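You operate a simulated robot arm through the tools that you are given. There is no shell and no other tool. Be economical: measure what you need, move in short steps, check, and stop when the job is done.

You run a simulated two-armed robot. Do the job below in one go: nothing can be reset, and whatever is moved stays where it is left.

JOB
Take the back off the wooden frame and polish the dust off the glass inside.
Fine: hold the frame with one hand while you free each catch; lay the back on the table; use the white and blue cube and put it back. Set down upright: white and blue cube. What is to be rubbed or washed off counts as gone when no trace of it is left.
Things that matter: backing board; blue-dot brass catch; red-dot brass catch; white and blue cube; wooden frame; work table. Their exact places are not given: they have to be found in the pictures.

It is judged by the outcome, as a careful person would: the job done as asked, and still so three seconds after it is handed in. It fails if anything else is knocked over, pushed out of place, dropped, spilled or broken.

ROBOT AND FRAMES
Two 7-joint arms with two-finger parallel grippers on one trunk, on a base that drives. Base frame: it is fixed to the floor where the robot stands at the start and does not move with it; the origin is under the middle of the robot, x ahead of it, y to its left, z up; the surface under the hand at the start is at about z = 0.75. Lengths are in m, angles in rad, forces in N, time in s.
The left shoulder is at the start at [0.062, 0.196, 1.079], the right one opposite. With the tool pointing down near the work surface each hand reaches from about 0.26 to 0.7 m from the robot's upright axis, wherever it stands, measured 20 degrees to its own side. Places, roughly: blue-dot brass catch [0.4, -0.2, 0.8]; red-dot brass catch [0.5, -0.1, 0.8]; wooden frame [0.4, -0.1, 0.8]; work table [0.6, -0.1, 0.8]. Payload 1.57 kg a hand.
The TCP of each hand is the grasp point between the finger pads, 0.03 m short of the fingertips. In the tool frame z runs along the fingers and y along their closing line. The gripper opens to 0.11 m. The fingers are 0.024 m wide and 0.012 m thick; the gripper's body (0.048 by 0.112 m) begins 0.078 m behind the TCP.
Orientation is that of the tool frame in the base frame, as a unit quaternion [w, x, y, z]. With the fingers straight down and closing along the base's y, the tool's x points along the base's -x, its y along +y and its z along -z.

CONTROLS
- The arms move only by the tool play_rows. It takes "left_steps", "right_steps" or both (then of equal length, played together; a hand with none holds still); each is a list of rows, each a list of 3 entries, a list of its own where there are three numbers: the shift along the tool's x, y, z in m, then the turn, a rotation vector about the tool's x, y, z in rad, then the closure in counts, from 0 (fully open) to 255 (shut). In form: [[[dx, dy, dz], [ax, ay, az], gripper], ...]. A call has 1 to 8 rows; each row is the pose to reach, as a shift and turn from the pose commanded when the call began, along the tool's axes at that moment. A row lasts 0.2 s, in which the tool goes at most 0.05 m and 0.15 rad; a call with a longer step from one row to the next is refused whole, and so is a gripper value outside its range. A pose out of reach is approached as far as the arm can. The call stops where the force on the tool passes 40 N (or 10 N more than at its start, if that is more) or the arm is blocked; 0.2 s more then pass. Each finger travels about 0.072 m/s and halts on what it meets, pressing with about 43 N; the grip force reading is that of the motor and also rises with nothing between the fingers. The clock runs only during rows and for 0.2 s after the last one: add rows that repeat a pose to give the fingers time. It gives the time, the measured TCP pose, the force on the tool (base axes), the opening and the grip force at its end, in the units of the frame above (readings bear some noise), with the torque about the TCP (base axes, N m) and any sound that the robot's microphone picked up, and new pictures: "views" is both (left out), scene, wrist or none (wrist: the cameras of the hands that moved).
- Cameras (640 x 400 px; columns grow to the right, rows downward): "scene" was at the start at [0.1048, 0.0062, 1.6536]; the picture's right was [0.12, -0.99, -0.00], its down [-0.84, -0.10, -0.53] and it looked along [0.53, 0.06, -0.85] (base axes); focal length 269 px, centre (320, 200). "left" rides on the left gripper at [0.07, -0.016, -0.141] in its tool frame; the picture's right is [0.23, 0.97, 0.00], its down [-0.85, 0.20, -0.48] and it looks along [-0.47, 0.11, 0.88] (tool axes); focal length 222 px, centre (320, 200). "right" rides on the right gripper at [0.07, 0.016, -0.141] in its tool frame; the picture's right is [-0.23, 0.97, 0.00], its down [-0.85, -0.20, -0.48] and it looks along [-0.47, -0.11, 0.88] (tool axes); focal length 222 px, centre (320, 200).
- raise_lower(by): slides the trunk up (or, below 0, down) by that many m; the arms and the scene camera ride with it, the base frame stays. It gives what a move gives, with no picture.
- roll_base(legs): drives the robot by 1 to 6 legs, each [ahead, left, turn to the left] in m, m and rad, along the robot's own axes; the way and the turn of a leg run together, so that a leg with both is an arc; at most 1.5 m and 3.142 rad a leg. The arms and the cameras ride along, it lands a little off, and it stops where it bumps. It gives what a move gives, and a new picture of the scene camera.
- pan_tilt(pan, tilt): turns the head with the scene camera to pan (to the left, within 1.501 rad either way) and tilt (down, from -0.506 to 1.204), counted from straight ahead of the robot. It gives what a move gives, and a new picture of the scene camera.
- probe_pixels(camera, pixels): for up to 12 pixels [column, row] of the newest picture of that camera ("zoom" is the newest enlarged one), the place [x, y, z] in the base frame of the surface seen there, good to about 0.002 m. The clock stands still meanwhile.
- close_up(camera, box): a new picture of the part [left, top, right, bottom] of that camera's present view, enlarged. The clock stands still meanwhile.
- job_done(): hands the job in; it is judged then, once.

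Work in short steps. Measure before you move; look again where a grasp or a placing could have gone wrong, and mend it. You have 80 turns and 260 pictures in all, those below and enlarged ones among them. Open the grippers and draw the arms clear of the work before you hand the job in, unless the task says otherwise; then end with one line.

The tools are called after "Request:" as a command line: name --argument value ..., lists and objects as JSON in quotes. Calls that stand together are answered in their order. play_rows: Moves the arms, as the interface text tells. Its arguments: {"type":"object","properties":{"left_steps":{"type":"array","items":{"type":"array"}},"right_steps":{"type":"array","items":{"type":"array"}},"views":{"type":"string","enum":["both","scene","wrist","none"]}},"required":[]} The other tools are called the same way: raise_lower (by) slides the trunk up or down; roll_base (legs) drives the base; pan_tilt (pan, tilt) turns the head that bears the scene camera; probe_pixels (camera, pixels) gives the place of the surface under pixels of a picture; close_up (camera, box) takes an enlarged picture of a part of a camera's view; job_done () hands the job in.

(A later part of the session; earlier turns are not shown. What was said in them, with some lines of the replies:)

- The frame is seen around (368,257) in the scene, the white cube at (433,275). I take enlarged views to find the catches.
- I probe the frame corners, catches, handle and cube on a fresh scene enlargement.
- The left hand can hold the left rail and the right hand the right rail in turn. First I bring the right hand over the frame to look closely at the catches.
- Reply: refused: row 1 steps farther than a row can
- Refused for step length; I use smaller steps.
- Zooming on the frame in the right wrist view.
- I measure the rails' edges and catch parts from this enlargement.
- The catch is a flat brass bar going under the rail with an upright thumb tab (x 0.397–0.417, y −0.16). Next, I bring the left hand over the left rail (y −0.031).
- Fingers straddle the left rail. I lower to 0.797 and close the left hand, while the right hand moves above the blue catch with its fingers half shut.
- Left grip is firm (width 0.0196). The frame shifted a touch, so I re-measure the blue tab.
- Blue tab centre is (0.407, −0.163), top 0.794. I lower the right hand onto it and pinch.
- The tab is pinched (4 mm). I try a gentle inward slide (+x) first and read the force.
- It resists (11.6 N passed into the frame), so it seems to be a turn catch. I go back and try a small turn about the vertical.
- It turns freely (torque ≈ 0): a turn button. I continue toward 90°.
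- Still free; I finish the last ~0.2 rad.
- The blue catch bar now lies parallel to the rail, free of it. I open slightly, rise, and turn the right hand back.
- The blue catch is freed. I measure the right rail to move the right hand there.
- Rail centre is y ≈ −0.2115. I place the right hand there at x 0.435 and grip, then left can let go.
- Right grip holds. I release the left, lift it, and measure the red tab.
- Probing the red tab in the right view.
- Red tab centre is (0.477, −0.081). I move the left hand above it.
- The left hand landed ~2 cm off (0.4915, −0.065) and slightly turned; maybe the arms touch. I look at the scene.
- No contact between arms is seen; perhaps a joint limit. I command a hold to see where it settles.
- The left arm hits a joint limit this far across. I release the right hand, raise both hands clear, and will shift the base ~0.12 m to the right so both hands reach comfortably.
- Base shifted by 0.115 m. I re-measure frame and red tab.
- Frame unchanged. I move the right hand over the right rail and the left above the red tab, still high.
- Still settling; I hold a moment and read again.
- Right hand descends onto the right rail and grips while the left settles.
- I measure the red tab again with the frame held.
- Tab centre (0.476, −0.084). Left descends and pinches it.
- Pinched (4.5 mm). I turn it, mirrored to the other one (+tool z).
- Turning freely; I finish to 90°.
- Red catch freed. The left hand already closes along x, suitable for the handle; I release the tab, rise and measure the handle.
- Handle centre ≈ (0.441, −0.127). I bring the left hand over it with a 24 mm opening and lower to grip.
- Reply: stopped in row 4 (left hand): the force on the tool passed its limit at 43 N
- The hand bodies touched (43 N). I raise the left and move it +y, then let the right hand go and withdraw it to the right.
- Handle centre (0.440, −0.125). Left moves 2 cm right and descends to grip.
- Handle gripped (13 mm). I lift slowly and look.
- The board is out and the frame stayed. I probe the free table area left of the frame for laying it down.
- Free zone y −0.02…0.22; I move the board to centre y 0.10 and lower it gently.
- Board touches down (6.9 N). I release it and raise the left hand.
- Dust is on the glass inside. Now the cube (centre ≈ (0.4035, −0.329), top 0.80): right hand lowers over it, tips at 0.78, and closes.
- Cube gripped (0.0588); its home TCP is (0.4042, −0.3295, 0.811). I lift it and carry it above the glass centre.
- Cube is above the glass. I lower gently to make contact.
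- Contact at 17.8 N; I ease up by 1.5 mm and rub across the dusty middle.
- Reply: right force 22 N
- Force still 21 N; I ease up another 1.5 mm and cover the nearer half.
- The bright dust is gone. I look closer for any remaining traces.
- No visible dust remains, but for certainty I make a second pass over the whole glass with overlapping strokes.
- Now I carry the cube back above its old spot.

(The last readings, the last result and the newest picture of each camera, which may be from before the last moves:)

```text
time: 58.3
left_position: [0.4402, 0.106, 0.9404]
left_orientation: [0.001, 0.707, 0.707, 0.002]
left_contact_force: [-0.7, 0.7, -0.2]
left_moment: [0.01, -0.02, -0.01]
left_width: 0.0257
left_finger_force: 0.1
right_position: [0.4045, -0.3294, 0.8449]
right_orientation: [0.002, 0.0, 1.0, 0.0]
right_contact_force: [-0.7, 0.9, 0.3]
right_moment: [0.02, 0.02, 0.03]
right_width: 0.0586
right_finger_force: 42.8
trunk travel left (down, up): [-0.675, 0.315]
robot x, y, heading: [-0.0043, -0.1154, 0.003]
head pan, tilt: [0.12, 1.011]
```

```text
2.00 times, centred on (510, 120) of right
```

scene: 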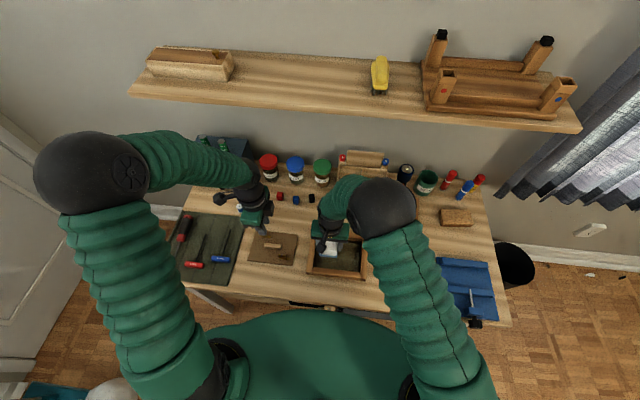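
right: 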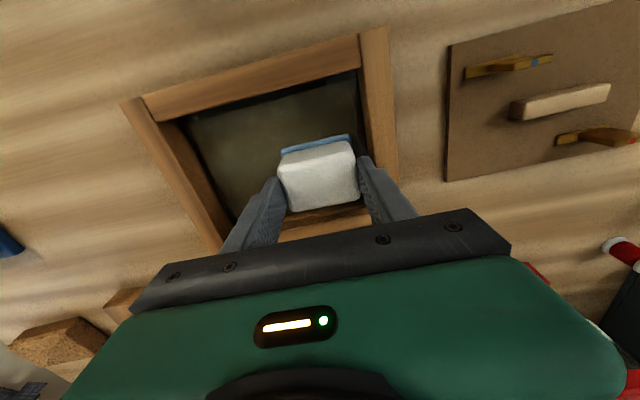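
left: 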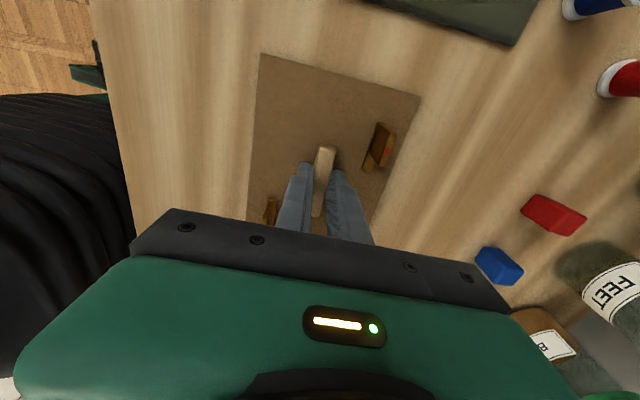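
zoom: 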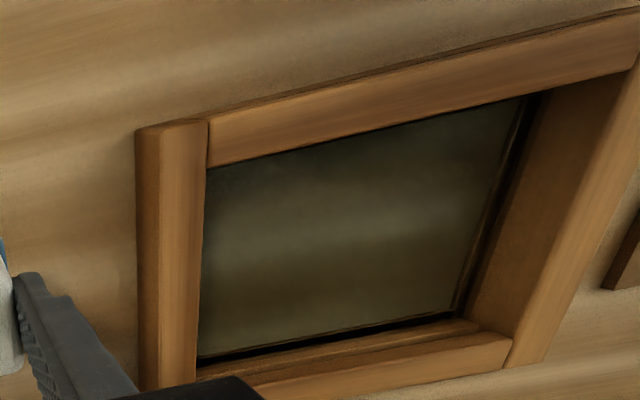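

The glass is clear; only wood grain shows through. I lower the cube at its old spot.

Request:
play_rows --right_steps '[[[0, 0, 0.02], [0, 0, 0], 255], [[0, 0, 0.028], [0, 0, 0], 255], [[0, 0, 0.031], [0, 0, 0], 255], [[0, 0, 0.034], [0, 0, 0], 255]]' --views "none"

```text
time: 59.3
left_position: [0.4414, 0.1045, 0.9408]
left_orientation: [0.001, 0.707, 0.707, 0.001]
left_contact_force: [-0.1, -0.2, -0.1]
left_moment: [0.01, 0.01, 0.01]
left_width: 0.0258
left_finger_force: 0.1
right_position: [0.4063, -0.3309, 0.8114]
right_orientation: [0.001, 0.0, 1.0, 0.0]
right_contact_force: [0.4, -0.6, -0.2]
right_moment: [-0.02, -0.01, 0.03]
right_width: 0.0586
right_finger_force: 43.7
trunk travel left (down, up): [-0.675, 0.315]
robot x, y, heading: [0.0052, -0.1176, 0.002]
head pan, tilt: [0.12, 1.011]
```

No contact yet; a few more millimetres (the cube slid up slightly in the grip).

Request:
play_rows --right_steps '[[[0, 0, 0.0015], [0, 0, 0], 255], [[0, 0, 0.003], [0, 0, 0], 255]]' --views "none"

```text
time: 59.9
left_position: [0.4403, 0.1046, 0.9407]
left_orientation: [0.002, 0.707, 0.707, 0.002]
left_contact_force: [-0.1, -0.6, -0.2]
left_moment: [-0.01, 0.0, -0.02]
left_width: 0.0262
left_finger_force: 0.2
right_position: [0.4051, -0.3321, 0.8078]
right_orientation: [0.001, 0.0, 1.0, 0.0]
right_contact_force: [-0.1, -0.1, -1.1]
right_moment: [0.0, 0.01, 0.01]
right_width: 0.0587
right_finger_force: 43.1
trunk travel left (down, up): [-0.675, 0.315]
robot x, y, heading: [-0.0025, -0.1144, 0.001]
head pan, tilt: [0.12, 1.011]
```

Still no contact; I continue in small steps.

Request:
play_rows --right_steps '[[[0, 0.001, 0.0015], [0, 0, 0], 255], [[0, 0.001, 0.003], [0, 0, 0], 255]]' --views "none"

Request:
close_up --camera "scene" --box '[370, 245, 430, 290]'

```text
time: 60.5
left_position: [0.4396, 0.105, 0.9408]
left_orientation: [0.002, 0.707, 0.707, 0.002]
left_contact_force: [-0.5, 0.5, 0.4]
left_moment: [0.0, 0.01, -0.03]
left_width: 0.026
left_finger_force: 0.0
right_position: [0.4042, -0.3305, 0.8045]
right_orientation: [0.001, -0.001, 1.0, 0.0]
right_contact_force: [0.2, 0.5, 0.5]
right_moment: [-0.03, -0.01, 0.01]
right_width: 0.0585
right_finger_force: 43.1
trunk travel left (down, up): [-0.675, 0.315]
robot x, y, heading: [0.0019, -0.12, -0.001]
head pan, tilt: [0.12, 1.011]
```

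```text
8.89 times, centred on (400, 268) of scene
```

zoom: 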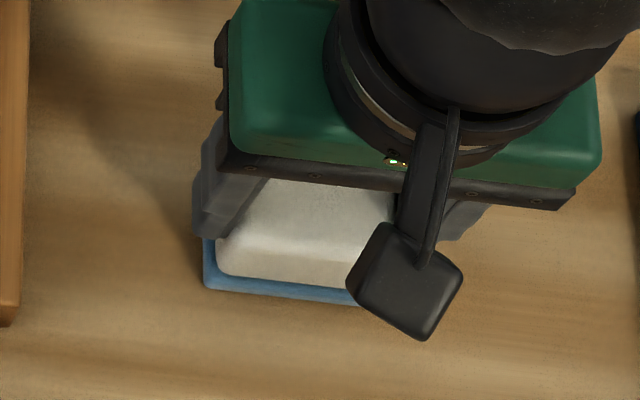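

I probe the cube's base against the table.

Request:
probe_pixels --camera "zoom" --pixels '[[250, 287], [250, 293], [210, 285], [260, 220], [250, 310]]'

Request:
play_rows --right_steps '[[[0, 0, 0.001], [0, 0, 0], 255], [[0, 0, 0.002], [0, 0, 0], 255]]' --views "none"

```text
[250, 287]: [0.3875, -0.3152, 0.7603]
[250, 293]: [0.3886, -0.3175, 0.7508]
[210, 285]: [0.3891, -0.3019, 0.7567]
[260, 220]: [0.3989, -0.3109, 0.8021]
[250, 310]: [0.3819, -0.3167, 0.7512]
```

```text
time: 61.1
left_position: [0.4383, 0.1062, 0.9427]
left_orientation: [0.002, 0.707, 0.707, 0.003]
left_contact_force: [0.0, 0.1, -0.1]
left_moment: [0.02, 0.0, 0.0]
left_width: 0.0261
left_finger_force: 0.1
right_position: [0.4046, -0.3292, 0.8053]
right_orientation: [0.004, 0.0, 1.0, -0.001]
right_contact_force: [-0.3, -1.9, 21.1]
right_moment: [-0.06, 0.14, 0.03]
right_width: 0.0588
right_finger_force: 43.0
trunk travel left (down, up): [-0.675, 0.315]
robot x, y, heading: [0.0017, -0.1167, 0.004]
head pan, tilt: [0.12, 1.011]
```

Contact made. I ease back, open, and rise straight up; both hands then draw clear.

Request:
play_rows --right_steps '[[[0, 0, -0.0015], [0, 0, 0], 255], [[0, 0, -0.0015], [0, 0, 0], 150], [[0, 0, -0.0015], [0, 0, 0], 60], [[0, 0, -0.0015], [0, 0, 0], 20], [[0, 0, -0.04], [0, 0, 0], 20], [[0, 0, -0.08], [0, 0, 0], 20], [[0, 0, -0.12], [0, 0, 0], 20], [[0, 0, -0.16], [0, 0, 0], 20]]' --left_steps '[[[0, 0, -0.02], [0, 0, 0], 150], [[0, 0, -0.04], [0, 0, 0], 100], [[0, 0, -0.06], [0, 0, 0], 50], [[0, 0, -0.08], [0, 0, 0], 0], [[0, 0, -0.1], [0, 0, 0], 0], [[0, 0, -0.1], [0, 0, 0], 0], [[0, 0, -0.1], [0, 0, 0], 0], [[0, 0, -0.1], [0, 0, 0], 0]]' --views "both"

Request:
close_up --camera "scene" --box '[230, 200, 440, 310]'

Request:
close_up --camera "scene" --box '[305, 225, 415, 290]'

```text
time: 62.9
left_position: [0.4387, 0.1058, 1.0422]
left_orientation: [0.002, 0.707, 0.707, 0.002]
left_contact_force: [0.0, -0.5, 0.3]
left_moment: [0.01, 0.0, 0.06]
left_width: 0.11
left_finger_force: 0.1
right_position: [0.4048, -0.3315, 0.9646]
right_orientation: [0.002, 0.0, 1.0, 0.0]
right_contact_force: [0.7, 0.5, 0.4]
right_moment: [0.0, -0.05, 0.02]
right_width: 0.1016
right_finger_force: 0.0
trunk travel left (down, up): [-0.675, 0.315]
robot x, y, heading: [-0.002, -0.1153, -0.0]
head pan, tilt: [0.12, 1.011]
```

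scene: 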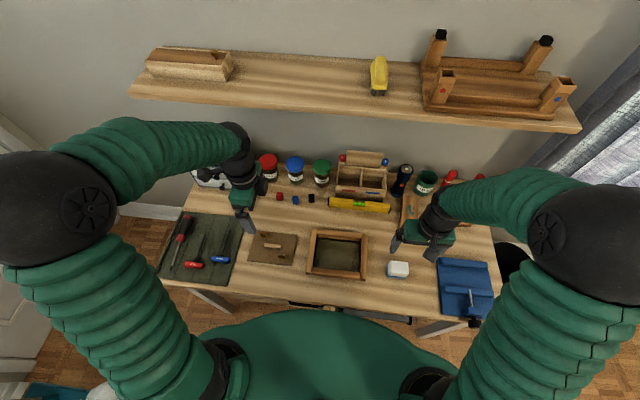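
right: 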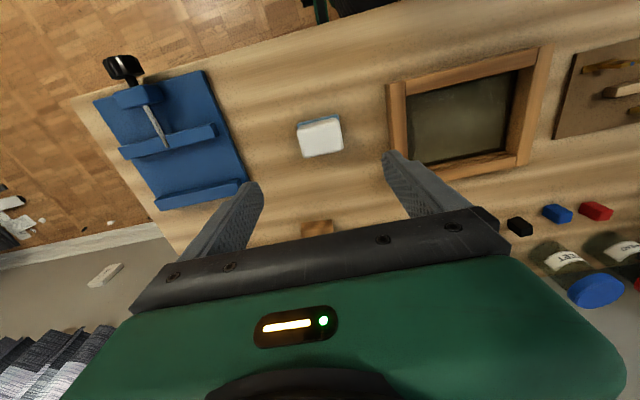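
left: 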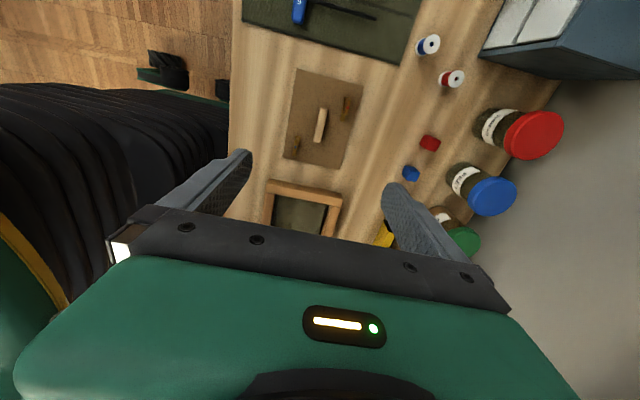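

```text
3.05 times, centred on (335, 255) of scene
```

zoom: 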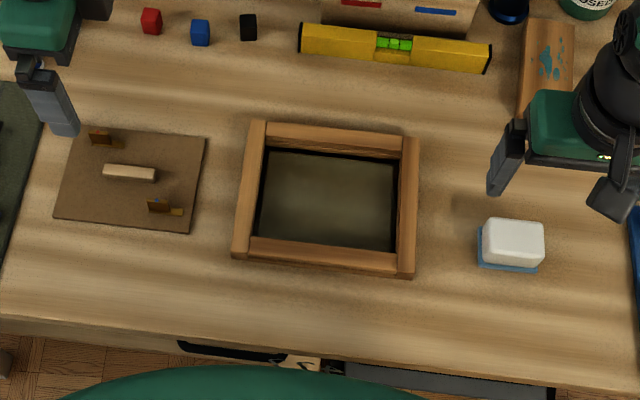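

```text
5.82 times, centred on (360, 258) of scene
```

zoom: 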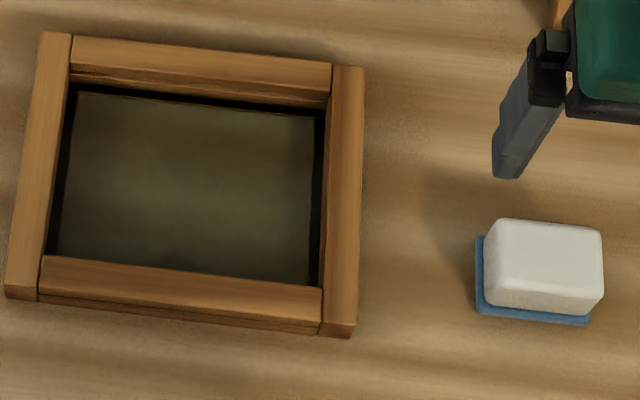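

The board lies flat on the table, the glass is clear, and the cube stands upright in its place. Both hands are open and clear, so I hand the job in.

Request:
job_done

```text
The job is handed in.
```

The back is off and lying on the table, no dust shows on the glass, and the white and blue cube is back upright in its place; I held the frame for each catch but not while lifting the back or polishing, and it shifted a few millimetres.
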